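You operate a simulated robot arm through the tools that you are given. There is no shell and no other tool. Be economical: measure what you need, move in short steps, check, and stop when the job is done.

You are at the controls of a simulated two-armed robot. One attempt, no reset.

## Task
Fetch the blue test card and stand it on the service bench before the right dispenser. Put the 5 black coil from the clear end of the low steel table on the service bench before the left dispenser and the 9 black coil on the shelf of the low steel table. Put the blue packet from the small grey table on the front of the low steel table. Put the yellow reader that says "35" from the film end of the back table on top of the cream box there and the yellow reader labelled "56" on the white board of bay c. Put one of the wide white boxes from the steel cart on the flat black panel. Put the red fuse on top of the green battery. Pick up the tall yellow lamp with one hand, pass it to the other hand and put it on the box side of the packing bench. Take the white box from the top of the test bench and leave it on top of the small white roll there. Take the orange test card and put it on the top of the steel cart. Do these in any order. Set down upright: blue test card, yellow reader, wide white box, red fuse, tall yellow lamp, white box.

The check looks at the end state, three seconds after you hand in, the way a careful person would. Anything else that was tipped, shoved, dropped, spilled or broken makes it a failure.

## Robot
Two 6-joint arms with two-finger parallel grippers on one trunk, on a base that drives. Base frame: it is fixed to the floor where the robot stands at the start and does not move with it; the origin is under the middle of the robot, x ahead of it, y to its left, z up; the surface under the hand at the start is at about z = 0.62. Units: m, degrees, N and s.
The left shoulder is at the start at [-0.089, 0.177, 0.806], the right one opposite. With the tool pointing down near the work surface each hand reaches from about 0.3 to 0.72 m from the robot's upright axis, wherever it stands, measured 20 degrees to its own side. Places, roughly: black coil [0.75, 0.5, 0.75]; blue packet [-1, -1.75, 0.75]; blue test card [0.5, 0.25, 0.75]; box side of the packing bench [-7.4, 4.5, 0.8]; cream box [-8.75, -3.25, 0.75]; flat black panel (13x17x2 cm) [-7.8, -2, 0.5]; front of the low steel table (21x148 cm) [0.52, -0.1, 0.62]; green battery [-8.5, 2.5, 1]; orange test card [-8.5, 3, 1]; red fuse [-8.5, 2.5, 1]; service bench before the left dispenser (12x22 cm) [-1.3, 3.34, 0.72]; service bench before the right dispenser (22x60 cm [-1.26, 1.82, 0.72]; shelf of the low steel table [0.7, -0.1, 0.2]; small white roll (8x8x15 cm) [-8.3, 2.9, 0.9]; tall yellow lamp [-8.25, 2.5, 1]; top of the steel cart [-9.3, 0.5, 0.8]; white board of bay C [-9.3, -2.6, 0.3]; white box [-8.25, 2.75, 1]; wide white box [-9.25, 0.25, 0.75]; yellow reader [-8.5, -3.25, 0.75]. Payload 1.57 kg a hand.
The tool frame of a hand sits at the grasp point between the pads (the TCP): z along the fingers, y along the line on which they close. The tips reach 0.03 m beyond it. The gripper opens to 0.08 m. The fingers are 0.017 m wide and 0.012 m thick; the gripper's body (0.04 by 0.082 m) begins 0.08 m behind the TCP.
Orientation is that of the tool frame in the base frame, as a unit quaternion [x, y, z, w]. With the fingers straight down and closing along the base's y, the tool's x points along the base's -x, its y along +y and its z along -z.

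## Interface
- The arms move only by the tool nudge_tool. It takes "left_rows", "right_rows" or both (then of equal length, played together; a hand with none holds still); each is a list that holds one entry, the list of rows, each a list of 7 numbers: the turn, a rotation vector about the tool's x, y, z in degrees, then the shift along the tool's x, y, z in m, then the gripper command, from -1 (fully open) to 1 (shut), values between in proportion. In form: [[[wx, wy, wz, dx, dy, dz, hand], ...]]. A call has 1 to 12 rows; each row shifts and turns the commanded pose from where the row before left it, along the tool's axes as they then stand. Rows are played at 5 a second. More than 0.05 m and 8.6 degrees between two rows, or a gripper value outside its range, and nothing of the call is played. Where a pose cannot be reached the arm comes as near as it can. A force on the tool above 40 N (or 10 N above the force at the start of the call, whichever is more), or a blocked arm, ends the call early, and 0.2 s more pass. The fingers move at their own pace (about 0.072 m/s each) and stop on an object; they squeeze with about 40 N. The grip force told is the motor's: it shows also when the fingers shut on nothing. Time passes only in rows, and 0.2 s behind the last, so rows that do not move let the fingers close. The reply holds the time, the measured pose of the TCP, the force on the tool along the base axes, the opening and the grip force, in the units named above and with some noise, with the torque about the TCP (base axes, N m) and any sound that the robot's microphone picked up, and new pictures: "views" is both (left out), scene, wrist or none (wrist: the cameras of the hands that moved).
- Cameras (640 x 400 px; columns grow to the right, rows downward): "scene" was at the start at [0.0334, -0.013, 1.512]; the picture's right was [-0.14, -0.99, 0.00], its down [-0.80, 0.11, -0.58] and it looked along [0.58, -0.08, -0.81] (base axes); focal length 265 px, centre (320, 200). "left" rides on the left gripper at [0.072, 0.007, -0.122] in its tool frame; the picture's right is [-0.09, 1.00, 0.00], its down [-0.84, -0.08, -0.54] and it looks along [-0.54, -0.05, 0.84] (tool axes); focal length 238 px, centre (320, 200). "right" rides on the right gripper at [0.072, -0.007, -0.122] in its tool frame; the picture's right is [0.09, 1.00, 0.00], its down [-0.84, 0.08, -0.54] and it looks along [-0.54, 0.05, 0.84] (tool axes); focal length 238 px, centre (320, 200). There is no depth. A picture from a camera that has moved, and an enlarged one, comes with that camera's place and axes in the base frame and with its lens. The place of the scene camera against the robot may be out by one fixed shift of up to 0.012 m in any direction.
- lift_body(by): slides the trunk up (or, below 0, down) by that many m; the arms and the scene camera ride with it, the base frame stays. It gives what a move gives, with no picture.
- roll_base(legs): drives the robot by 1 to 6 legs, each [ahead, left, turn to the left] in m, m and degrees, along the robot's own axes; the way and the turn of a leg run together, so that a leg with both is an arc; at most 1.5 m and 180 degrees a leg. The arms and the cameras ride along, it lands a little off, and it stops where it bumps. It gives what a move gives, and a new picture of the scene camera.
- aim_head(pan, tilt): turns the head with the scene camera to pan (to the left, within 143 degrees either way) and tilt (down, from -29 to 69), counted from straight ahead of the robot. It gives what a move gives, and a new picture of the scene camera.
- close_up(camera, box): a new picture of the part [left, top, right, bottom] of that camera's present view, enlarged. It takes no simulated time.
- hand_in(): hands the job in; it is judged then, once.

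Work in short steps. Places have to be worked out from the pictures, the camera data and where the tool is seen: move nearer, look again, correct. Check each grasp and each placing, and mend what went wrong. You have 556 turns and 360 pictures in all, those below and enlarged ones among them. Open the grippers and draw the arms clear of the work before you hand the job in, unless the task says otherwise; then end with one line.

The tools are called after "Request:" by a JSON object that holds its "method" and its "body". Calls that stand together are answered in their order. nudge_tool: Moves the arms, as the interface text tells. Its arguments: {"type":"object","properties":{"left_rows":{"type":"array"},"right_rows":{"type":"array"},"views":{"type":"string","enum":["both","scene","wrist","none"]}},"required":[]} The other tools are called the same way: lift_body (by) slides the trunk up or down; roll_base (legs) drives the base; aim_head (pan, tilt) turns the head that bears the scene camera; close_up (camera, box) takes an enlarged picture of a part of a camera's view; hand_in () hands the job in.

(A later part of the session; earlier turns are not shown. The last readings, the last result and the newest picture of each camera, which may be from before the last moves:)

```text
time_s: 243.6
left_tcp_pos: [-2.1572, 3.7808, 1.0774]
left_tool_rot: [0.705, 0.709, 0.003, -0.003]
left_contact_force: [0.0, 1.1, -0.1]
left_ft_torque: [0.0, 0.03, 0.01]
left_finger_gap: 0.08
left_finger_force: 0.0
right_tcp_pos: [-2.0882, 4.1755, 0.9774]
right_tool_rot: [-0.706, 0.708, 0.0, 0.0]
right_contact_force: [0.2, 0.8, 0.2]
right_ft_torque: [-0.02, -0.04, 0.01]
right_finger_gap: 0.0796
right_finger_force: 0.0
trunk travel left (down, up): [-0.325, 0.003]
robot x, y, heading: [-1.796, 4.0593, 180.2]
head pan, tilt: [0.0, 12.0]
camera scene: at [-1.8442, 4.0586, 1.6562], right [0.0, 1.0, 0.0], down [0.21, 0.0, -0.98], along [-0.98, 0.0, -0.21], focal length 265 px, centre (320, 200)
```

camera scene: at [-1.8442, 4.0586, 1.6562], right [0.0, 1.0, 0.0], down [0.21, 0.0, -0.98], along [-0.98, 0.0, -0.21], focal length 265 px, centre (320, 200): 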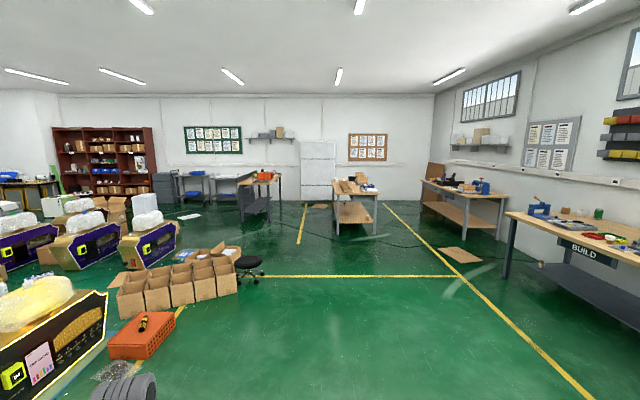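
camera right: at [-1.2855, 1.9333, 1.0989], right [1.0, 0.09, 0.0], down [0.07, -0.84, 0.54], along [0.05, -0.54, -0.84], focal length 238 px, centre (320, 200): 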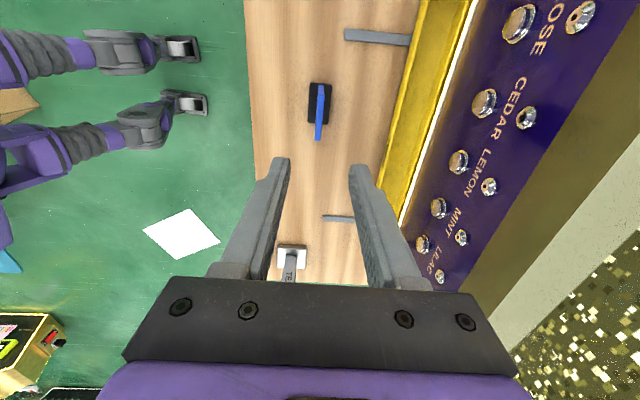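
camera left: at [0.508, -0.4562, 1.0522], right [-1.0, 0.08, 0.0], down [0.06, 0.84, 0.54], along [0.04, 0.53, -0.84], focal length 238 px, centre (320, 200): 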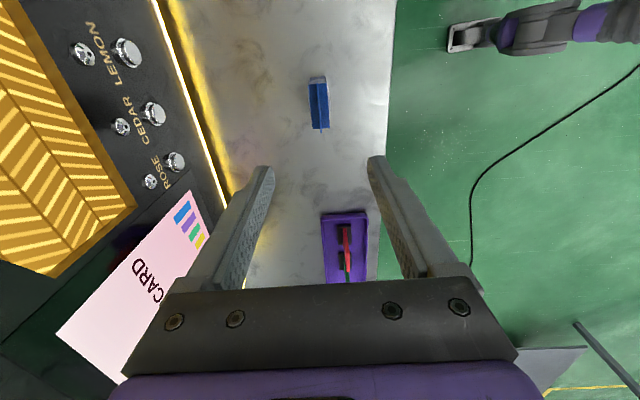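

Corridor along y≈4.05 is clear to x≈−6. Test bench and packing bench lie ahead. I drive west.

Request:
{"method": "roll_base", "body": {"legs": [[1.5, 0, 0], [1.5, 0, 0], [1.3, 0.2, 0]]}}

Request:
{"method": "aim_head", "body": {"pan": 12, "tilt": 20}}

```text
time_s: 264.3
left_tcp_pos: [-6.4792, 3.5765, 1.0776]
left_tool_rot: [0.706, 0.708, 0.003, -0.003]
left_contact_force: [-0.6, 0.9, 0.3]
left_ft_torque: [-0.01, 0.0, -0.02]
left_finger_gap: 0.0801
left_finger_force: 0.2
right_tcp_pos: [-6.4068, 3.974, 0.977]
right_tool_rot: [-0.706, 0.709, 0.001, 0.0]
right_contact_force: [-0.1, 0.1, 0.2]
right_ft_torque: [0.02, 0.02, -0.02]
right_finger_gap: 0.0798
right_finger_force: 0.0
trunk travel left (down, up): [-0.325, 0.003]
robot x, y, heading: [-6.1201, 3.8536, 179.9]
head pan, tilt: [0.0, 12.0]
camera scene: at [-6.1651, 3.8544, 1.6562], right [0.0, 1.0, 0.0], down [0.21, 0.0, -0.98], along [-0.98, 0.0, -0.21], focal length 265 px, centre (320, 200)
```

scene: 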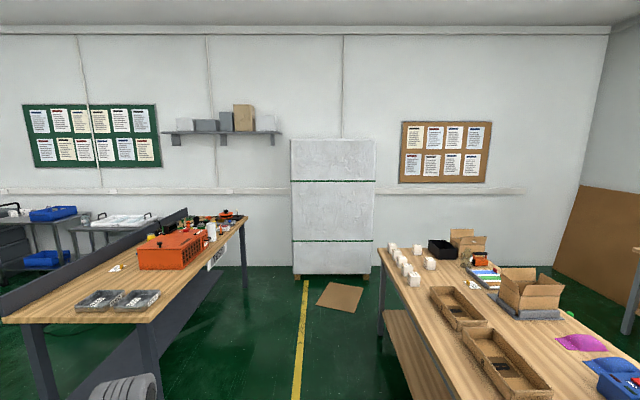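

```text
time_s: 265.1
left_tcp_pos: [-6.4799, 3.5776, 1.0763]
left_tool_rot: [0.707, 0.708, 0.003, -0.003]
left_contact_force: [-0.6, -0.4, -1.2]
left_ft_torque: [0.02, -0.03, 0.02]
left_finger_gap: 0.0802
left_finger_force: 0.0
right_tcp_pos: [-6.4077, 3.9725, 0.9775]
right_tool_rot: [-0.706, 0.709, 0.0, 0.0]
right_contact_force: [0.0, 0.3, -0.4]
right_ft_torque: [-0.02, -0.03, 0.02]
right_finger_gap: 0.0801
right_finger_force: 0.1
trunk travel left (down, up): [-0.325, 0.003]
robot x, y, heading: [-6.1175, 3.8575, 179.9]
head pan, tilt: [12.0, 20.0]
camera scene: at [-6.1633, 3.835, 1.6432], right [-0.2, 0.98, 0.0], down [0.33, 0.07, -0.94], along [-0.92, -0.19, -0.34], focal length 265 px, centre (320, 200)
```

scene: 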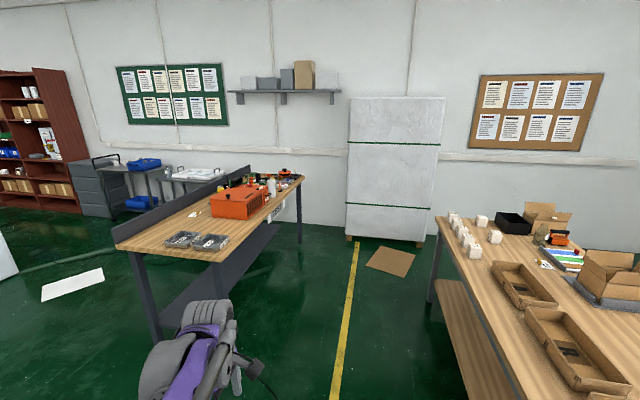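

Test bench runs along x with its front edge at y≈3.12; I'll work from the north facing south. I turn and strafe to x≈−8.2.

Request:
{"method": "roll_base", "body": {"legs": [[0, 0, 90], [0.15, -1.0, 0], [0, -1.1, 0]]}}

Request:
{"method": "aim_head", "body": {"pan": 0, "tilt": 35}}

```text
time_s: 287.5
left_tcp_pos: [-7.9243, 3.3319, 1.0765]
left_tool_rot: [-0.011, 1.0, 0.001, -0.004]
left_contact_force: [0.1, 0.4, -0.3]
left_ft_torque: [-0.03, 0.0, 0.0]
left_finger_gap: 0.0798
left_finger_force: 0.0
right_tcp_pos: [-8.3208, 3.3962, 0.9772]
right_tool_rot: [1.0, 0.007, 0.0, -0.001]
right_contact_force: [0.0, -0.3, -0.8]
right_ft_torque: [0.01, 0.02, 0.0]
right_finger_gap: 0.0798
right_finger_force: 0.1
trunk travel left (down, up): [-0.325, 0.003]
robot x, y, heading: [-8.2119, 3.6872, -89.1]
head pan, tilt: [12.0, 20.0]
camera scene: at [-8.1891, 3.6383, 1.6432], right [-0.97, -0.22, 0.0], down [-0.08, 0.33, -0.94], along [0.21, -0.92, -0.34], focal length 265 px, centre (320, 200)
```

scene: 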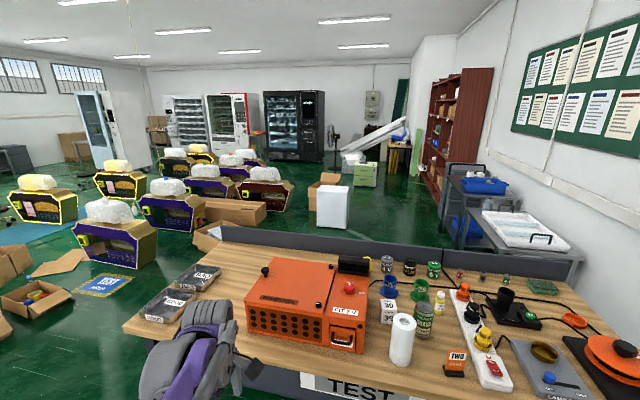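

```text
time_s: 288.2
left_tcp_pos: [-7.9246, 3.332, 1.0767]
left_tool_rot: [-0.011, 1.0, 0.0, -0.005]
left_contact_force: [-0.6, -0.4, 0.0]
left_ft_torque: [0.0, 0.01, -0.03]
left_finger_gap: 0.0801
left_finger_force: 0.0
right_tcp_pos: [-8.3216, 3.3964, 0.9764]
right_tool_rot: [1.0, 0.006, 0.0, 0.0]
right_contact_force: [-0.1, -0.2, -0.7]
right_ft_torque: [-0.01, -0.02, -0.03]
right_finger_gap: 0.0799
right_finger_force: 0.1
trunk travel left (down, up): [-0.325, 0.003]
robot x, y, heading: [-8.2111, 3.6891, -89.5]
head pan, tilt: [0.0, 35.0]
camera scene: at [-8.2085, 3.641, 1.6194], right [-1.0, -0.02, 0.0], down [-0.01, 0.57, -0.82], along [0.01, -0.82, -0.57], focal length 265 px, centre (320, 200)
```

scene: 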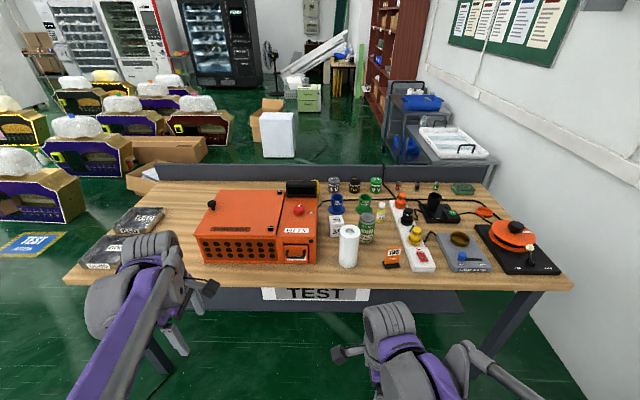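

Let me zoom on the cluster of items.

Request:
{"method": "close_up", "body": {"camera": "scene", "box": [280, 165, 440, 275]}}

Request:
{"method": "close_up", "body": {"camera": "scene", "box": [380, 165, 570, 285]}}

```text
3.64 times, centred on (360, 220) of scene
camera zoom: at [-8.2085, 3.641, 1.6194], right [-1.0, -0.02, 0.0], down [-0.01, 0.57, -0.82], along [0.01, -0.82, -0.57], focal length 964 px, centre (174, 127)
```

zoom: 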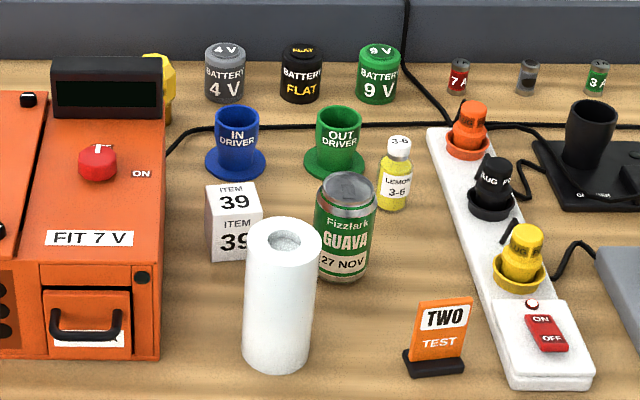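

```text
3.33 times, centred on (475, 225) of scene
camera zoom: at [-8.2085, 3.641, 1.6194], right [-1.0, -0.02, 0.0], down [-0.01, 0.57, -0.82], along [0.01, -0.82, -0.57], focal length 884 px, centre (-197, 117)
```

zoom: 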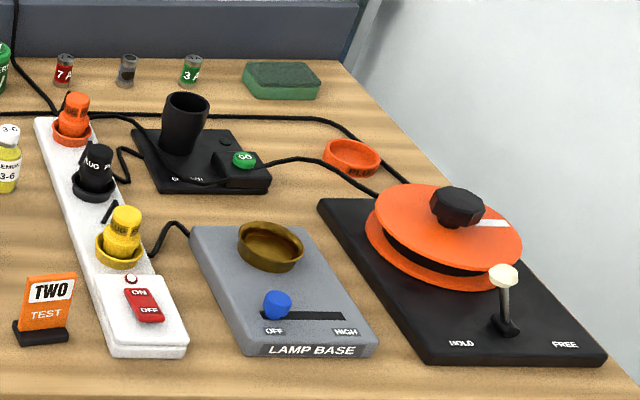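

Items identified: ITEM 39 white box, paper roll, TWO orange card, 9V green battery, 7A red fuse. I raise both hands and turn the right hand back to close along x.

Request:
{"method": "nudge_tool", "body": {"left_rows": [[[0, 0, 0, 0, 0, -0.03, -1], [0, 0, 0, 0, 0, -0.03, -1], [0, 0, 0, 0, 0, -0.03, -1], [0, 0, 0, 0, 0, -0.03, -1], [0, 0, 0, 0, 0, 0, -1], [0, 0, 0, 0, 0, 0, -1], [0, 0, 0, 0, 0, 0, -1], [0, 0, 0, 0, 0, 0, -1], [0, 0, 0, 0, 0, 0, -1], [0, 0, 0, 0, 0, 0, -1], [0, 0, 0, 0, 0, 0, -1]]], "right_rows": [[[0, 0, -8.2, 0, 0, -0.03, -1], [0, 0, -8.2, 0, 0, -0.03, -1], [0, 0, -8.2, 0, 0, -0.03, -1], [0, 0, -8.2, 0, 0, -0.03, -1], [0, 0, -8.2, 0, 0, -0.03, -1], [0, 0, -8.2, 0, 0, 0, -1], [0, 0, -8.2, 0, 0, 0, -1], [0, 0, -8.2, 0, 0, 0, -1], [0, 0, -8.2, 0, 0, 0, -1], [0, 0, -8.2, 0, 0, 0, -1], [0, 0, -8, 0, 0, 0, -1]]], "views": "none"}}

Request:
{"method": "roll_base", "body": {"legs": [[0.4, 0.08, -0.5]]}}

Request:
{"method": "aim_head", "body": {"pan": -8, "tilt": 50}}

```text
time_s: 290.6
left_tcp_pos: [-7.9234, 3.3313, 1.1966]
left_tool_rot: [-0.011, 1.0, 0.0, -0.004]
left_contact_force: [-0.5, -0.9, -0.2]
left_ft_torque: [0.03, -0.03, -0.03]
left_finger_gap: 0.0801
left_finger_force: 0.0
right_tcp_pos: [-8.3213, 3.3961, 1.1276]
right_tool_rot: [0.701, 0.713, 0.0, -0.001]
right_contact_force: [0.5, -0.5, 0.5]
right_ft_torque: [-0.01, 0.05, -0.03]
right_finger_gap: 0.0802
right_finger_force: 0.2
trunk travel left (down, up): [-0.325, 0.003]
robot x, y, heading: [-8.2097, 3.6908, -89.2]
head pan, tilt: [0.0, 35.0]
```

```text
time_s: 293.2
left_tcp_pos: [-7.8431, 2.9326, 1.1971]
left_tool_rot: [-0.006, 1.0, 0.0, -0.004]
left_contact_force: [0.1, 0.5, 0.0]
left_ft_torque: [0.03, 0.0, 0.0]
left_finger_gap: 0.0802
left_finger_force: 0.0
right_tcp_pos: [-8.2409, 3.001, 1.1274]
right_tool_rot: [0.705, 0.709, 0.0, 0.001]
right_contact_force: [0.7, 0.6, -0.3]
right_ft_torque: [0.0, -0.01, 0.01]
right_finger_gap: 0.08
right_finger_force: 0.1
trunk travel left (down, up): [-0.325, 0.003]
robot x, y, heading: [-8.1267, 3.2932, -89.8]
head pan, tilt: [0.0, 35.0]
camera scene: at [-8.1254, 3.2451, 1.6192], right [-1.0, -0.01, 0.0], down [0.0, 0.57, -0.82], along [0.0, -0.82, -0.57], focal length 265 px, centre (320, 200)
```

scene: 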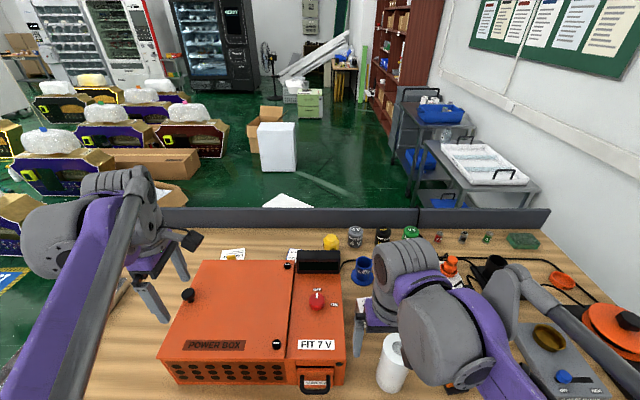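

```text
time_s: 293.9
left_tcp_pos: [-7.843, 2.9314, 1.1978]
left_tool_rot: [-0.006, 1.0, 0.0, -0.005]
left_contact_force: [0.5, -0.1, -0.5]
left_ft_torque: [0.0, 0.01, 0.03]
left_finger_gap: 0.0801
left_finger_force: 0.1
right_tcp_pos: [-8.2402, 3.0015, 1.1279]
right_tool_rot: [0.705, 0.709, -0.001, 0.001]
right_contact_force: [0.2, -0.1, 0.5]
right_ft_torque: [0.0, 0.01, -0.02]
right_finger_gap: 0.08
right_finger_force: 0.0
trunk travel left (down, up): [-0.325, 0.003]
robot x, y, heading: [-8.1329, 3.2895, -89.7]
head pan, tilt: [-8.0, 50.0]
camera scene: at [-8.1361, 3.256, 1.5977], right [-0.99, 0.13, 0.0], down [0.1, 0.76, -0.64], along [-0.09, -0.64, -0.77], focal length 265 px, centre (320, 200)
```

scene: 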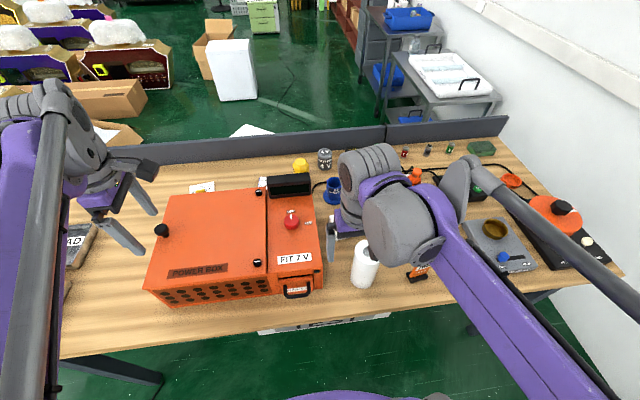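

I move the right hand above the white box and view with its camera.

Request:
{"method": "nudge_tool", "body": {"right_rows": [[[0, 0, 0, -0.048, -0.008, 0, -1], [0, 0, 0, -0.048, -0.007, 0, -1], [0, 0, 0, -0.048, -0.007, 0, -1], [0, 0, 0, -0.048, -0.007, 0, -1], [0, 0, 0, -0.048, -0.007, 0, -1]]], "views": "wrist"}}

```text
time_s: 295.1
left_tcp_pos: [-7.8443, 2.9297, 1.1976]
left_tool_rot: [-0.006, 1.0, 0.001, -0.004]
left_contact_force: [0.2, -1.1, 0.3]
left_ft_torque: [0.0, -0.02, -0.01]
left_finger_gap: 0.0799
left_finger_force: 0.0
right_tcp_pos: [-8.277, 2.7567, 1.1275]
right_tool_rot: [0.705, 0.709, 0.001, -0.001]
right_contact_force: [0.0, -0.2, 0.3]
right_ft_torque: [0.05, 0.02, -0.01]
right_finger_gap: 0.0799
right_finger_force: 0.1
trunk travel left (down, up): [-0.325, 0.003]
robot x, y, heading: [-8.1262, 3.2932, -89.9]
head pan, tilt: [-8.0, 50.0]
camera right: at [-8.2826, 2.8299, 1.2493], right [1.0, 0.1, 0.0], down [0.08, -0.84, 0.54], along [0.05, -0.54, -0.84], focal length 238 px, centre (320, 200)
```

right: 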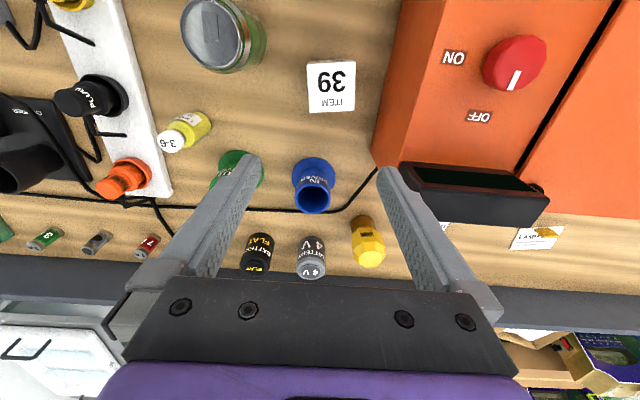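

I estimate box top near z≈0.93. I move over it, align yaw by 9°, lower a bit and look again to triangulate.

Request:
{"method": "nudge_tool", "body": {"right_rows": [[[0, 0, -4.5, 0.02, 0.01, 0, -1], [0, 0, -4.5, 0.01, 0.002, 0.02, -1], [0, 0, 0, 0, 0, 0.03, -1]]], "views": "wrist"}}

```text
time_s: 295.9
left_tcp_pos: [-7.8437, 2.9323, 1.1966]
left_tool_rot: [-0.006, 1.0, 0.0, -0.004]
left_contact_force: [-0.5, 0.1, -0.3]
left_ft_torque: [-0.05, 0.01, 0.04]
left_finger_gap: 0.0799
left_finger_force: 0.0
right_tcp_pos: [-8.2641, 2.7896, 1.0765]
right_tool_rot: [0.647, 0.763, 0.0, 0.0]
right_contact_force: [-0.1, 0.3, -0.1]
right_ft_torque: [0.0, 0.02, 0.02]
right_finger_gap: 0.0798
right_finger_force: 0.0
trunk travel left (down, up): [-0.325, 0.003]
robot x, y, heading: [-8.1279, 3.2929, -89.8]
head pan, tilt: [-8.0, 50.0]
camera right: at [-8.2822, 2.8605, 1.1985], right [0.97, 0.25, 0.0], down [0.21, -0.81, 0.54], along [0.14, -0.52, -0.84], focal length 238 px, centre (320, 200)
```

right: 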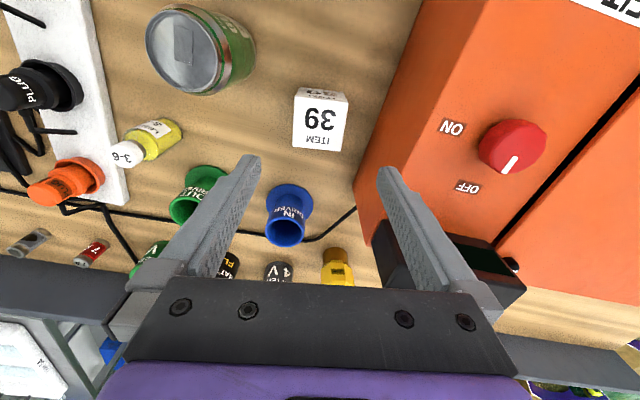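

Box top centre ≈(−8.264, 2.792, 0.94), hand is right above. I descend to z≈0.925 and close.

Request:
{"method": "nudge_tool", "body": {"right_rows": [[[0, 0, 0, 0, 0, 0.04, -1], [0, 0, 0, 0, 0, 0.04, -1], [0, 0, 0, 0, 0, 0.04, -1], [0, 0, 0, 0, 0, 0.03, -1], [0, 0, 0, 0, 0, 0, -1], [0, 0, 0, 0, 0, 0, 1], [0, 0, 0, 0, 0, 0, 1], [0, 0, 0, 0, 0, 0, 1]]], "views": "wrist"}}

```text
time_s: 297.7
left_tcp_pos: [-7.8445, 2.9319, 1.1959]
left_tool_rot: [-0.006, 1.0, 0.0, -0.005]
left_contact_force: [-0.1, 0.6, 0.3]
left_ft_torque: [0.01, -0.02, 0.03]
left_finger_gap: 0.0798
left_finger_force: 0.1
right_tcp_pos: [-8.2631, 2.791, 0.9264]
right_tool_rot: [0.648, 0.762, 0.0, 0.0]
right_contact_force: [-0.3, -0.3, -0.3]
right_ft_torque: [0.02, -0.02, 0.01]
right_finger_gap: 0.0572
right_finger_force: 40.6
trunk travel left (down, up): [-0.325, 0.003]
robot x, y, heading: [-8.1272, 3.2915, -90.3]
head pan, tilt: [-8.0, 50.0]
camera right: at [-8.2825, 2.8606, 1.0484], right [0.97, 0.25, 0.0], down [0.21, -0.81, 0.54], along [0.14, -0.52, -0.84], focal length 238 px, centre (320, 200)
```

right: 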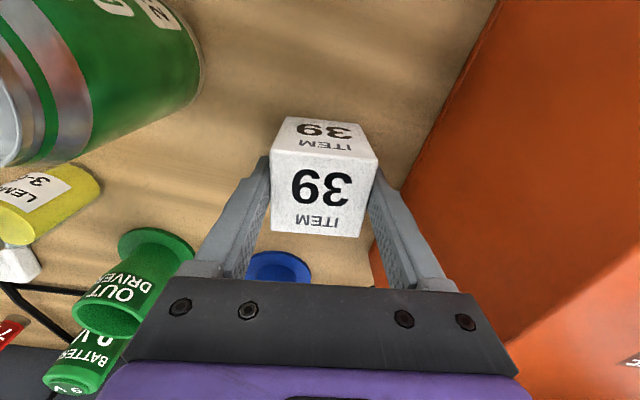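

Gripped. Lift straight up 0.2, then inspect the roll from the scene camera.

Request:
{"method": "nudge_tool", "body": {"right_rows": [[[0, 0, 0, 0, 0, -0.03, 1], [0, 0, 0, 0, 0, -0.045, 1], [0, 0, 0, 0, 0, -0.045, 1], [0, 0, 0, 0, 0, -0.045, 1], [0, 0, 0, 0, 0, -0.045, 1], [0, 0, 0, 0, 0, 0, 1]]], "views": "none"}}

Request:
{"method": "aim_head", "body": {"pan": -22, "tilt": 62}}

```text
time_s: 299.1
left_tcp_pos: [-7.8434, 2.9322, 1.1978]
left_tool_rot: [-0.005, 1.0, -0.001, -0.004]
left_contact_force: [0.6, -0.1, 0.1]
left_ft_torque: [0.0, 0.0, 0.03]
left_finger_gap: 0.0798
left_finger_force: 0.2
right_tcp_pos: [-8.2634, 2.7906, 1.1364]
right_tool_rot: [0.647, 0.762, -0.001, 0.0]
right_contact_force: [0.2, 0.6, 0.1]
right_ft_torque: [0.03, 0.0, -0.03]
right_finger_gap: 0.0574
right_finger_force: 39.8
trunk travel left (down, up): [-0.325, 0.003]
robot x, y, heading: [-8.1275, 3.2897, -89.4]
head pan, tilt: [-8.0, 50.0]
```

```text
time_s: 299.9
left_tcp_pos: [-7.8427, 2.9315, 1.1963]
left_tool_rot: [-0.007, 1.0, 0.0, -0.004]
left_contact_force: [0.5, 0.5, 0.8]
left_ft_torque: [0.0, -0.03, -0.03]
left_finger_gap: 0.0801
left_finger_force: 0.1
right_tcp_pos: [-8.2639, 2.7896, 1.1363]
right_tool_rot: [0.647, 0.762, 0.0, 0.0]
right_contact_force: [-0.1, -0.4, -1.3]
right_ft_torque: [-0.01, 0.01, 0.0]
right_finger_gap: 0.057
right_finger_force: 40.0
trunk travel left (down, up): [-0.325, 0.003]
robot x, y, heading: [-8.1292, 3.2903, -89.7]
head pan, tilt: [-22.0, 62.0]
camera scene: at [-8.1496, 3.2727, 1.5828], right [-0.93, 0.37, 0.0], down [0.33, 0.82, -0.47], along [-0.17, -0.44, -0.88], focal length 265 px, centre (320, 200)
```

scene: 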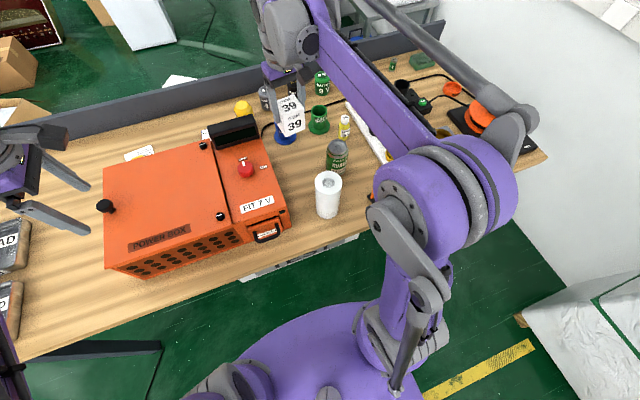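

I zoom in on the roll to measure it.

Request:
{"method": "close_up", "body": {"camera": "scene", "box": [280, 150, 380, 230]}}

```text
5.00 times, centred on (330, 190) of scene
camera zoom: at [-8.1496, 3.2727, 1.5828], right [-0.93, 0.37, 0.0], down [0.33, 0.82, -0.47], along [-0.17, -0.44, -0.88], focal length 1325 px, centre (270, 250)
```

zoom: 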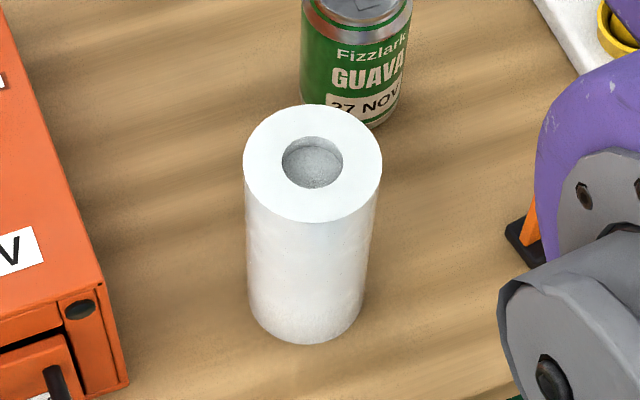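

Roll centre ≈(−8.295, 2.955), top z≈1.02–1.03. I bring the box over it.

Request:
{"method": "nudge_tool", "body": {"right_rows": [[[0, 0, 0, 0.042, -0.00125, 0, 1], [0, 0, 0, 0.042, -0.00125, 0, 1], [0, 0, 0, 0.042, -0.00125, 0, 1], [0, 0, 0, 0.042, -0.00125, 0, 1], [0, 0, 0, 0, 0, 0.02, 1], [0, 0, 0, 0, 0, 0, 1]]], "views": "both"}}

Request:
{"method": "close_up", "body": {"camera": "scene", "box": [260, 120, 400, 230]}}

```text
time_s: 301.3
left_tcp_pos: [-7.8426, 2.9327, 1.1977]
left_tool_rot: [-0.006, 1.0, 0.0, -0.004]
left_contact_force: [0.0, 0.1, 0.9]
left_ft_torque: [0.03, -0.02, -0.03]
left_finger_gap: 0.0798
left_finger_force: 0.2
right_tcp_pos: [-8.2958, 2.9547, 1.1169]
right_tool_rot: [0.647, 0.763, 0.0, -0.001]
right_contact_force: [0.3, 0.0, -1.6]
right_ft_torque: [-0.04, -0.01, -0.01]
right_finger_gap: 0.0575
right_finger_force: 39.8
trunk travel left (down, up): [-0.325, 0.003]
robot x, y, heading: [-8.1242, 3.2937, -89.6]
head pan, tilt: [-22.0, 62.0]
camera scene: at [-8.1497, 3.2729, 1.5828], right [-0.93, 0.37, 0.0], down [0.33, 0.82, -0.47], along [-0.17, -0.44, -0.88], focal length 265 px, centre (320, 200)
camera right: at [-8.3137, 3.0248, 1.2382], right [0.97, 0.25, 0.0], down [0.21, -0.81, 0.54], along [0.14, -0.52, -0.84], focal length 238 px, centre (320, 200)
```

scene: 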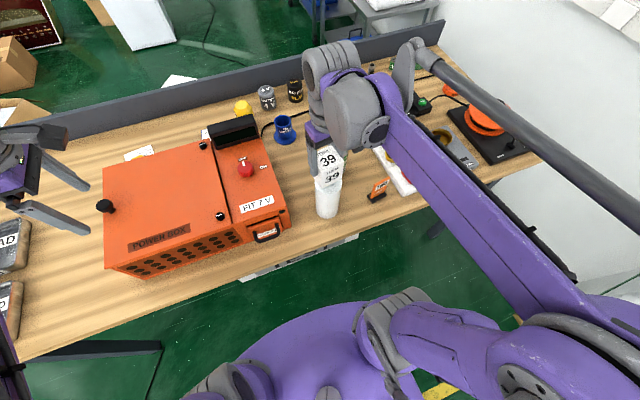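
right: 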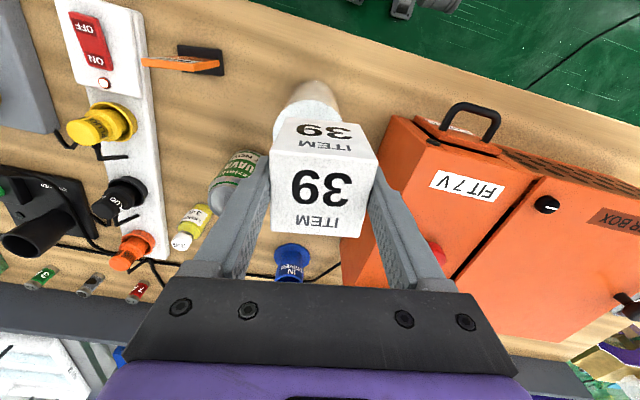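

```text
3.64 times, centred on (330, 175) of scene
camera zoom: at [-8.1497, 3.2729, 1.5828], right [-0.93, 0.37, 0.0], down [0.33, 0.82, -0.47], along [-0.17, -0.44, -0.88], focal length 964 px, centre (284, 291)
```

zoom: 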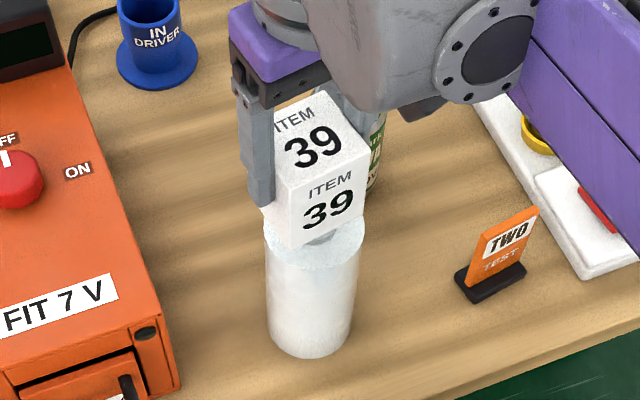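

Scene and wrist disagree slightly on the roll offset; I zoom the wrist view.

Request:
{"method": "close_up", "body": {"camera": "right", "box": [240, 60, 400, 160]}}

```text
4.00 times, centred on (320, 110) of right
camera zoom: at [-8.3137, 3.0248, 1.2382], right [0.97, 0.25, 0.0], down [0.21, -0.81, 0.54], along [0.14, -0.52, -0.84], focal length 953 px, centre (320, 560)
```

zoom: 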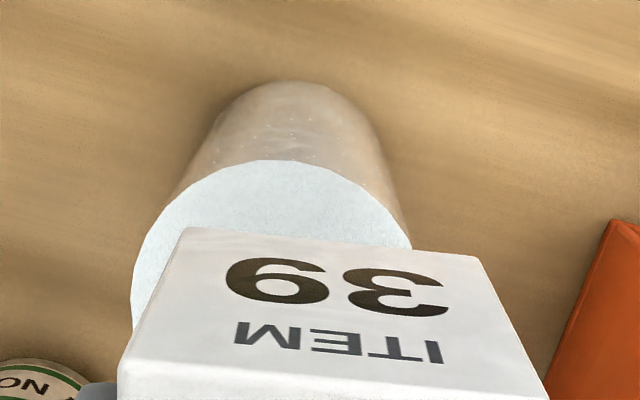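

Small correction of ~7 mm, then lower and feel.

Request:
{"method": "nudge_tool", "body": {"right_rows": [[[0, 0, 0, 0.005, -0.0063, 0, 1], [0, 0, 0, 0, 0, 0.015, 1], [0, 0, 0, 0, 0, 0.015, 1], [0, 0, 0, 0, 0, 0, 1]]], "views": "none"}}

Request:
{"method": "nudge_tool", "body": {"right_rows": [[[0, 0, 0, 0, 0, 0.0025, 1], [0, 0, 0, 0, 0, 0.0025, 1]]], "views": "none"}}

Request:
{"method": "nudge_tool", "body": {"right_rows": [[[0, 0, 0, 0, 0, 0.002, 1], [0, 0, 0, 0, 0, 0.002, 1]]], "views": "none"}}

```text
time_s: 302.3
left_tcp_pos: [-7.8425, 2.9326, 1.1974]
left_tool_rot: [-0.006, 1.0, 0.0, -0.004]
left_contact_force: [-0.4, 0.1, -0.2]
left_ft_torque: [0.02, -0.04, 0.03]
left_finger_gap: 0.0802
left_finger_force: 0.1
right_tcp_pos: [-8.3027, 2.9593, 1.0873]
right_tool_rot: [0.647, 0.762, 0.0, -0.001]
right_contact_force: [0.2, 0.2, -1.4]
right_ft_torque: [0.03, -0.01, 0.0]
right_finger_gap: 0.0574
right_finger_force: 39.8
trunk travel left (down, up): [-0.325, 0.003]
robot x, y, heading: [-8.1232, 3.2936, -89.7]
head pan, tilt: [-22.0, 62.0]
```

```text
time_s: 302.9
left_tcp_pos: [-7.8441, 2.9325, 1.1972]
left_tool_rot: [-0.006, 1.0, 0.0, -0.004]
left_contact_force: [-0.4, -0.5, -0.4]
left_ft_torque: [0.0, 0.02, 0.02]
left_finger_gap: 0.0798
left_finger_force: 0.1
right_tcp_pos: [-8.3036, 2.959, 1.0821]
right_tool_rot: [0.647, 0.762, 0.0, 0.0]
right_contact_force: [0.0, -0.6, -0.9]
right_ft_torque: [0.01, -0.02, 0.02]
right_finger_gap: 0.0574
right_finger_force: 39.9
trunk travel left (down, up): [-0.325, 0.003]
robot x, y, heading: [-8.128, 3.2928, -89.7]
head pan, tilt: [-22.0, 62.0]
```

```text
time_s: 303.5
left_tcp_pos: [-7.8435, 2.9329, 1.1973]
left_tool_rot: [-0.006, 1.0, 0.0, -0.005]
left_contact_force: [-0.7, 0.1, -0.1]
left_ft_torque: [-0.01, -0.02, 0.03]
left_finger_gap: 0.0801
left_finger_force: 0.0
right_tcp_pos: [-8.3037, 2.9597, 1.078]
right_tool_rot: [0.647, 0.762, 0.001, -0.001]
right_contact_force: [-0.1, -0.6, -0.1]
right_ft_torque: [-0.04, -0.03, -0.02]
right_finger_gap: 0.0575
right_finger_force: 39.7
trunk travel left (down, up): [-0.325, 0.003]
robot x, y, heading: [-8.1236, 3.2921, -89.8]
head pan, tilt: [-22.0, 62.0]
```

Request:
{"method": "nudge_tool", "body": {"right_rows": [[[0, 0, 0, 0, 0, 0.002, 1], [0, 0, 0, 0, 0, 0.002, 1]]], "views": "none"}}

Request:
{"method": "nudge_tool", "body": {"right_rows": [[[0, 0, 0, 0, 0, 0.002, 1], [0, 0, 0, 0, 0, 0.002, 1]]], "views": "none"}}

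Request:
{"method": "close_up", "body": {"camera": "scene", "box": [260, 120, 400, 230]}}

```text
time_s: 304.1
left_tcp_pos: [-7.8423, 2.9338, 1.1972]
left_tool_rot: [-0.006, 1.0, -0.001, -0.003]
left_contact_force: [0.5, 0.7, -0.1]
left_ft_torque: [0.0, 0.0, -0.01]
left_finger_gap: 0.0799
left_finger_force: 0.1
right_tcp_pos: [-8.3026, 2.9599, 1.0762]
right_tool_rot: [0.647, 0.762, -0.002, 0.0]
right_contact_force: [-1.0, -0.6, 26.3]
right_ft_torque: [-0.05, 0.03, -0.02]
right_finger_gap: 0.0573
right_finger_force: 40.0
trunk travel left (down, up): [-0.325, 0.003]
robot x, y, heading: [-8.1314, 3.2856, -89.8]
head pan, tilt: [-22.0, 62.0]
```

```text
time_s: 304.7
left_tcp_pos: [-7.8427, 2.9332, 1.1979]
left_tool_rot: [-0.005, 1.0, -0.001, -0.005]
left_contact_force: [-0.1, 0.5, 0.0]
left_ft_torque: [-0.02, 0.04, -0.03]
left_finger_gap: 0.0797
left_finger_force: 0.0
right_tcp_pos: [-8.3023, 2.9603, 1.0703]
right_tool_rot: [0.647, 0.762, 0.0, 0.0]
right_contact_force: [-3.2, -2.3, 34.8]
right_ft_torque: [-0.05, 0.09, 0.02]
right_finger_gap: 0.0573
right_finger_force: 40.4
trunk travel left (down, up): [-0.325, 0.003]
robot x, y, heading: [-8.1249, 3.2927, -89.6]
head pan, tilt: [-22.0, 62.0]
```

```text
3.64 times, centred on (330, 175) of scene
camera zoom: at [-8.1491, 3.2745, 1.5829], right [-0.93, 0.37, 0.0], down [0.33, 0.82, -0.47], along [-0.17, -0.44, -0.88], focal length 964 px, centre (284, 291)
```

zoom: 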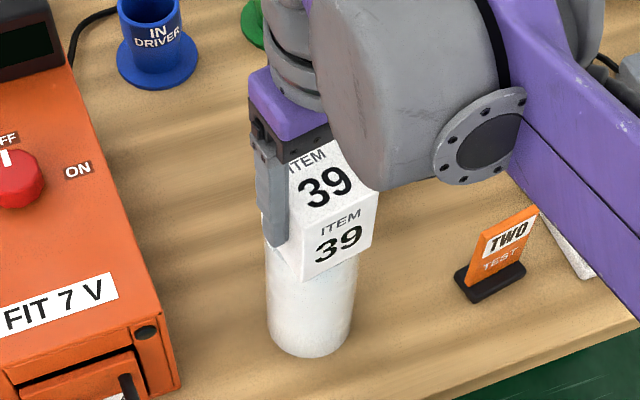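

Box rests on the roll (force 35 N). I relieve, open and rise.

Request:
{"method": "nudge_tool", "body": {"right_rows": [[[0, 0, 0, 0, 0, -0.004, 1], [0, 0, 0, 0, 0, 0, 0.4], [0, 0, 0, 0, 0, 0, -0.6], [0, 0, 0, 0, 0, 0, -1], [0, 0, 0, 0, 0, 0, -1], [0, 0, 0, 0, 0, -0.03, -1], [0, 0, 0, 0, 0, -0.04, -1], [0, 0, 0, 0, 0, -0.04, -1]]], "views": "wrist"}}

Request:
{"method": "close_up", "body": {"camera": "scene", "box": [260, 120, 400, 230]}}

```text
time_s: 306.5
left_tcp_pos: [-7.8423, 2.9323, 1.1969]
left_tool_rot: [-0.006, 1.0, 0.0, -0.005]
left_contact_force: [0.0, -0.5, 0.9]
left_ft_torque: [0.02, -0.02, 0.02]
left_finger_gap: 0.0802
left_finger_force: 0.1
right_tcp_pos: [-8.3017, 2.9598, 1.1842]
right_tool_rot: [0.648, 0.762, 0.0, -0.001]
right_contact_force: [0.0, 0.4, -0.1]
right_ft_torque: [0.02, -0.01, -0.01]
right_finger_gap: 0.0804
right_finger_force: 0.1
trunk travel left (down, up): [-0.325, 0.003]
robot x, y, heading: [-8.1281, 3.2931, -89.6]
head pan, tilt: [-22.0, 62.0]
camera right: at [-8.3204, 3.0293, 1.3056], right [0.97, 0.25, 0.0], down [0.21, -0.81, 0.54], along [0.14, -0.52, -0.84], focal length 238 px, centre (320, 200)
```

right: 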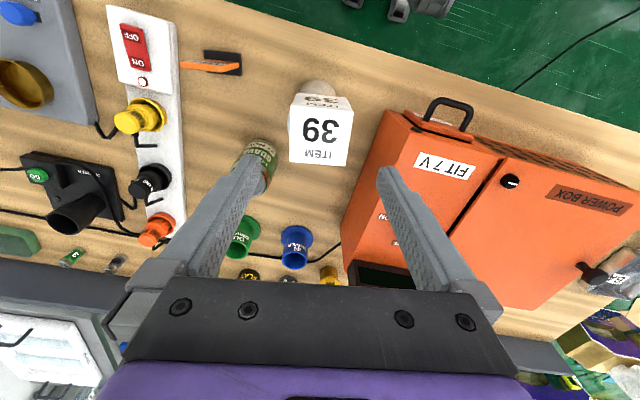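

```text
3.64 times, centred on (330, 175) of scene
camera zoom: at [-8.1495, 3.2727, 1.5828], right [-0.93, 0.37, 0.0], down [0.33, 0.82, -0.47], along [-0.17, -0.44, -0.88], focal length 964 px, centre (284, 291)
```

zoom: 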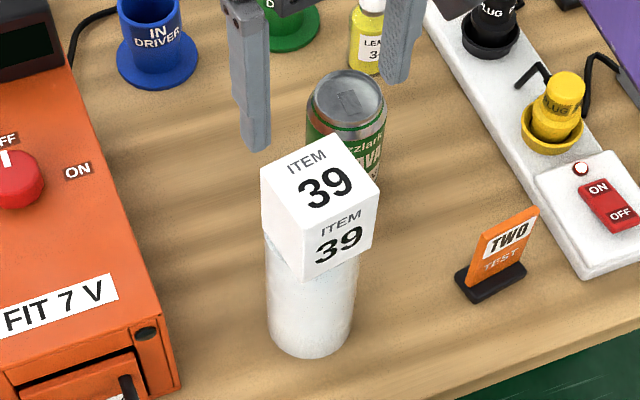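

The white box stands on the roll. Next the orange card at about (−8.445, 2.98): rotate the right hand 90° and move over it.

Request:
{"method": "nudge_tool", "body": {"right_rows": [[[0, 0, 8.2, 0, 0, 0, -1], [0, 0, 8.2, 0, 0, 0, -1], [0, 0, 8.2, 0, 0, 0, -1], [0, 0, 8.2, 0, 0, 0, -1], [0, 0, 8.2, 0, 0, 0, -1], [0, 0, 8.2, 0, 0, 0, -1], [0, 0, 8.2, 0, 0, 0, -1], [0, 0, 8.2, 0, 0, 0, -1], [0, 0, 8.2, 0, 0, 0, -1], [0, 0, 8.2, 0, 0, 0, -1], [0, 0, 8, 0, 0, 0, -1]]], "views": "none"}}

Request:
{"method": "nudge_tool", "body": {"right_rows": [[[0, 0, 0, -0.046, -0.0143, 0, -1], [0, 0, 0, -0.046, -0.0143, 0, -1], [0, 0, 0, -0.046, -0.0143, 0, -1], [0, 0, 0, 0, 0, 0.04, -1]]], "views": "wrist"}}

```text
time_s: 308.9
left_tcp_pos: [-7.8437, 2.932, 1.1968]
left_tool_rot: [-0.007, 1.0, 0.0, -0.004]
left_contact_force: [0.7, 0.9, -0.3]
left_ft_torque: [-0.01, 0.0, 0.0]
left_finger_gap: 0.0802
left_finger_force: 0.0
right_tcp_pos: [-8.3033, 2.9602, 1.1826]
right_tool_rot: [0.997, 0.08, 0.0, 0.0]
right_contact_force: [-0.2, 0.3, 0.2]
right_ft_torque: [0.01, -0.03, 0.02]
right_finger_gap: 0.0803
right_finger_force: 0.1
trunk travel left (down, up): [-0.325, 0.003]
robot x, y, heading: [-8.1273, 3.2889, -89.6]
head pan, tilt: [-22.0, 62.0]
```

```text
time_s: 309.9
left_tcp_pos: [-7.8423, 2.9319, 1.1962]
left_tool_rot: [-0.006, 1.0, 0.001, -0.005]
left_contact_force: [-0.2, -0.4, 0.9]
left_ft_torque: [0.01, 0.02, -0.01]
left_finger_gap: 0.0801
left_finger_force: 0.0
right_tcp_pos: [-8.4455, 2.982, 1.1423]
right_tool_rot: [0.997, 0.082, 0.001, 0.0]
right_contact_force: [-1.0, 0.2, 0.6]
right_ft_torque: [-0.01, 0.02, -0.01]
right_finger_gap: 0.0801
right_finger_force: 0.2
trunk travel left (down, up): [-0.325, 0.003]
robot x, y, heading: [-8.1261, 3.2938, -89.6]
head pan, tilt: [-22.0, 62.0]
camera right: at [-8.3762, 2.9991, 1.2653], right [0.25, -0.97, 0.0], down [-0.81, -0.21, 0.54], along [-0.52, -0.14, -0.84], focal length 238 px, centre (320, 200)
```

right: 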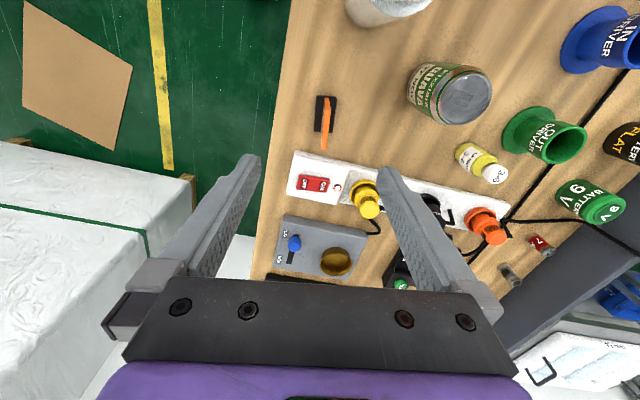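

Slight 1 cm shift, then descend to z≈0.957 and grip.

Request:
{"method": "nudge_tool", "body": {"right_rows": [[[0, 0, 0, -0.004, 0.0094, 0.04, -1], [0, 0, 0, 0, 0, 0.048, -1], [0, 0, 0, 0, 0, 0.048, -1], [0, 0, 0, 0, 0, 0.048, -1], [0, 0, 0, 0, 0, 0, -1], [0, 0, 0, 0, 0, 0, 1], [0, 0, 0, 0, 0, 0, 1], [0, 0, 0, 0, 0, 0, 1], [0, 0, 0, 0, 0, 0, 1]]], "views": "wrist"}}

```text
time_s: 311.9
left_tcp_pos: [-7.8427, 2.9328, 1.1977]
left_tool_rot: [-0.005, 1.0, 0.0, -0.005]
left_contact_force: [-0.7, 0.2, 0.2]
left_ft_torque: [-0.01, -0.01, 0.04]
left_finger_gap: 0.08
left_finger_force: 0.0
right_tcp_pos: [-8.4487, 2.9696, 0.9599]
right_tool_rot: [0.997, 0.081, 0.001, -0.001]
right_contact_force: [-0.3, 0.0, 0.2]
right_ft_torque: [0.03, -0.04, 0.02]
right_finger_gap: 0.007
right_finger_force: 26.3
trunk travel left (down, up): [-0.325, 0.003]
robot x, y, heading: [-8.1246, 3.2927, -89.6]
head pan, tilt: [-22.0, 62.0]
camera right: at [-8.3784, 2.9879, 1.0821], right [0.25, -0.97, 0.0], down [-0.81, -0.21, 0.54], along [-0.52, -0.14, -0.84], focal length 238 px, centre (320, 200)
```

right: 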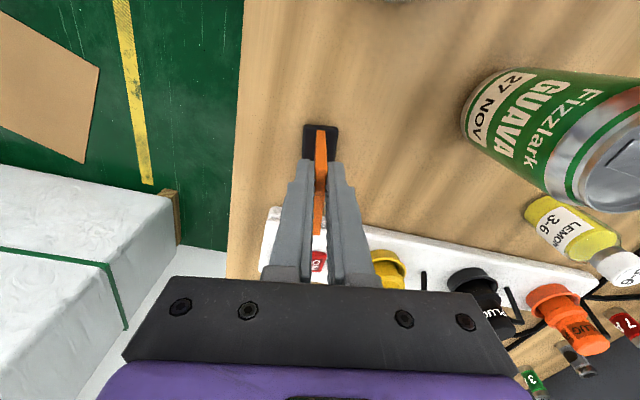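

Orange card gripped. I lift it and look over the bench to plan the south side.

Request:
{"method": "nudge_tool", "body": {"right_rows": [[[0, 0, 0, 0, 0, -0.03, 1], [0, 0, 0, 0, 0, -0.045, 1], [0, 0, 0, 0, 0, -0.045, 1], [0, 0, 0, 0, 0, -0.045, 1], [0, 0, 0, 0, 0, -0.045, 1], [0, 0, 0, 0, 0, 0, 1]]], "views": "none"}}

Request:
{"method": "aim_head", "body": {"pan": 0, "tilt": 20}}

Request:
{"method": "close_up", "body": {"camera": "scene", "box": [240, 210, 440, 330]}}

```text
time_s: 313.3
left_tcp_pos: [-7.8427, 2.9319, 1.1979]
left_tool_rot: [-0.006, 1.0, 0.0, -0.004]
left_contact_force: [-0.2, 0.1, 0.9]
left_ft_torque: [0.02, 0.01, 0.0]
left_finger_gap: 0.0803
left_finger_force: 0.1
right_tcp_pos: [-8.4482, 2.9712, 1.171]
right_tool_rot: [0.997, 0.082, -0.001, 0.0]
right_contact_force: [-0.8, 0.2, -0.5]
right_ft_torque: [0.0, -0.02, -0.01]
right_finger_gap: 0.007
right_finger_force: 26.6
trunk travel left (down, up): [-0.325, 0.003]
robot x, y, heading: [-8.1292, 3.2891, -90.0]
head pan, tilt: [-22.0, 62.0]
```

```text
time_s: 314.4
left_tcp_pos: [-7.8424, 2.9316, 1.1975]
left_tool_rot: [-0.006, 1.0, -0.001, -0.005]
left_contact_force: [-0.7, 0.2, 0.9]
left_ft_torque: [0.01, 0.0, 0.01]
left_finger_gap: 0.0796
left_finger_force: 0.0
right_tcp_pos: [-8.4485, 2.9711, 1.1705]
right_tool_rot: [0.997, 0.081, 0.0, 0.0]
right_contact_force: [0.2, 0.1, -0.3]
right_ft_torque: [0.01, -0.03, -0.01]
right_finger_gap: 0.0069
right_finger_force: 27.1
trunk travel left (down, up): [-0.325, 0.003]
robot x, y, heading: [-8.1268, 3.2927, -89.5]
head pan, tilt: [0.0, 20.0]
camera scene: at [-8.1254, 3.2394, 1.6431], right [-1.0, -0.01, 0.0], down [0.0, 0.34, -0.94], along [0.01, -0.94, -0.34], focal length 265 px, centre (320, 200)
```

scene: 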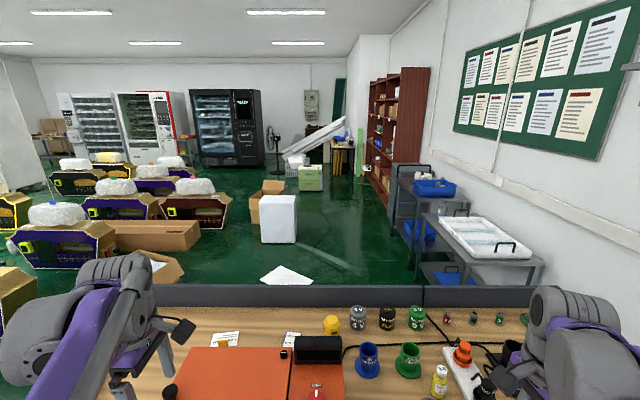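

```text
3.20 times, centred on (340, 270) of scene
camera zoom: at [-8.1254, 3.2394, 1.6431], right [-1.0, -0.01, 0.0], down [0.0, 0.34, -0.94], along [0.01, -0.94, -0.34], focal length 848 px, centre (256, -24)
```

zoom: 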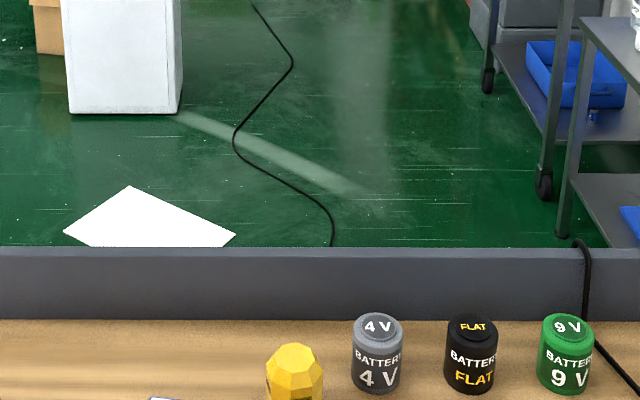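

I check the small cards near the yellow lamp.

Request:
{"method": "close_up", "body": {"camera": "scene", "box": [190, 300, 340, 390]}}

```text
4.27 times, centred on (265, 345) of scene
camera zoom: at [-8.1254, 3.2394, 1.6431], right [-1.0, -0.01, 0.0], down [0.0, 0.34, -0.94], along [0.01, -0.94, -0.34], focal length 1131 px, centre (555, -419)
```

zoom: 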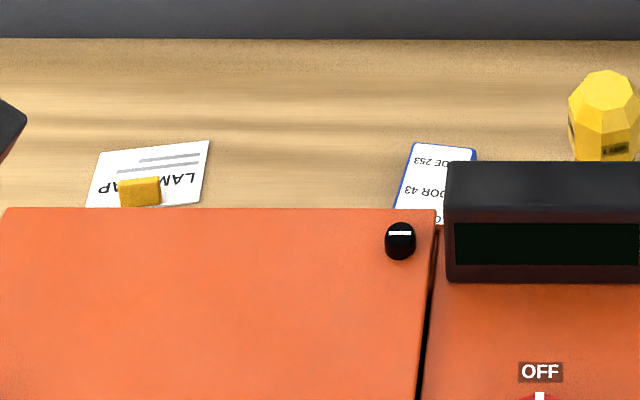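

That faceted yellow piece by the display is the lamp. I drive around the east end to the south side, ending facing north.

Request:
{"method": "roll_base", "body": {"legs": [[-0.4, 0, -0.5], [0, 1.45, 0], [0, 0, 90], [0, 0, 90]]}}

Request:
{"method": "aim_head", "body": {"pan": 140, "tilt": 35}}

```text
time_s: 337.2
left_tcp_pos: [-6.9256, 4.0487, 1.1974]
left_tool_rot: [1.0, -0.011, 0.004, 0.001]
left_contact_force: [-0.8, 0.0, -0.1]
left_ft_torque: [0.0, 0.0, -0.02]
left_finger_gap: 0.0799
left_finger_force: 0.1
right_tcp_pos: [-6.3214, 3.9899, 1.1693]
right_tool_rot: [-0.065, 0.998, 0.0, 0.0]
right_contact_force: [0.2, 0.0, -1.9]
right_ft_torque: [0.01, 0.0, 0.03]
right_finger_gap: 0.007
right_finger_force: 26.3
trunk travel left (down, up): [-0.325, 0.003]
robot x, y, heading: [-6.6538, 3.6819, 88.7]
head pan, tilt: [0.0, 20.0]
camera scene: at [-6.6511, 3.7269, 1.6432], right [1.0, -0.03, 0.0], down [-0.01, -0.34, -0.94], along [0.03, 0.94, -0.34], focal length 265 px, centre (320, 200)
```

scene: 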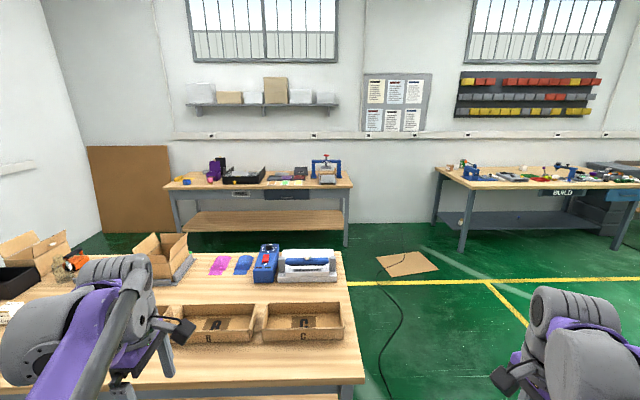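

```text
time_s: 339.4
left_tcp_pos: [-6.9255, 4.0496, 1.1962]
left_tool_rot: [1.0, -0.011, 0.005, 0.0]
left_contact_force: [0.2, 0.0, -0.1]
left_ft_torque: [-0.01, 0.0, 0.04]
left_finger_gap: 0.0803
left_finger_force: 0.0
right_tcp_pos: [-6.3227, 3.9893, 1.1696]
right_tool_rot: [-0.064, 0.998, 0.0, 0.0]
right_contact_force: [0.1, 0.2, -0.3]
right_ft_torque: [-0.01, 0.02, 0.02]
right_finger_gap: 0.0071
right_finger_force: 26.2
trunk travel left (down, up): [-0.325, 0.003]
robot x, y, heading: [-6.6567, 3.6799, 88.5]
head pan, tilt: [140.0, 35.0]
camera scene: at [-6.7123, 3.568, 1.6193], right [-0.75, 0.66, 0.0], down [0.38, 0.43, -0.82], along [-0.54, -0.61, -0.57], focal length 265 px, centre (320, 200)
```

scene: 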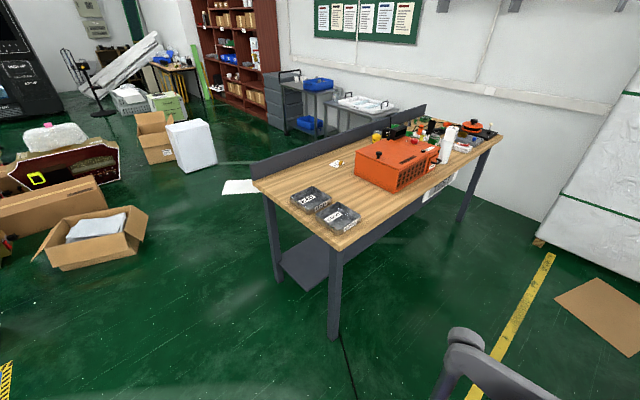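

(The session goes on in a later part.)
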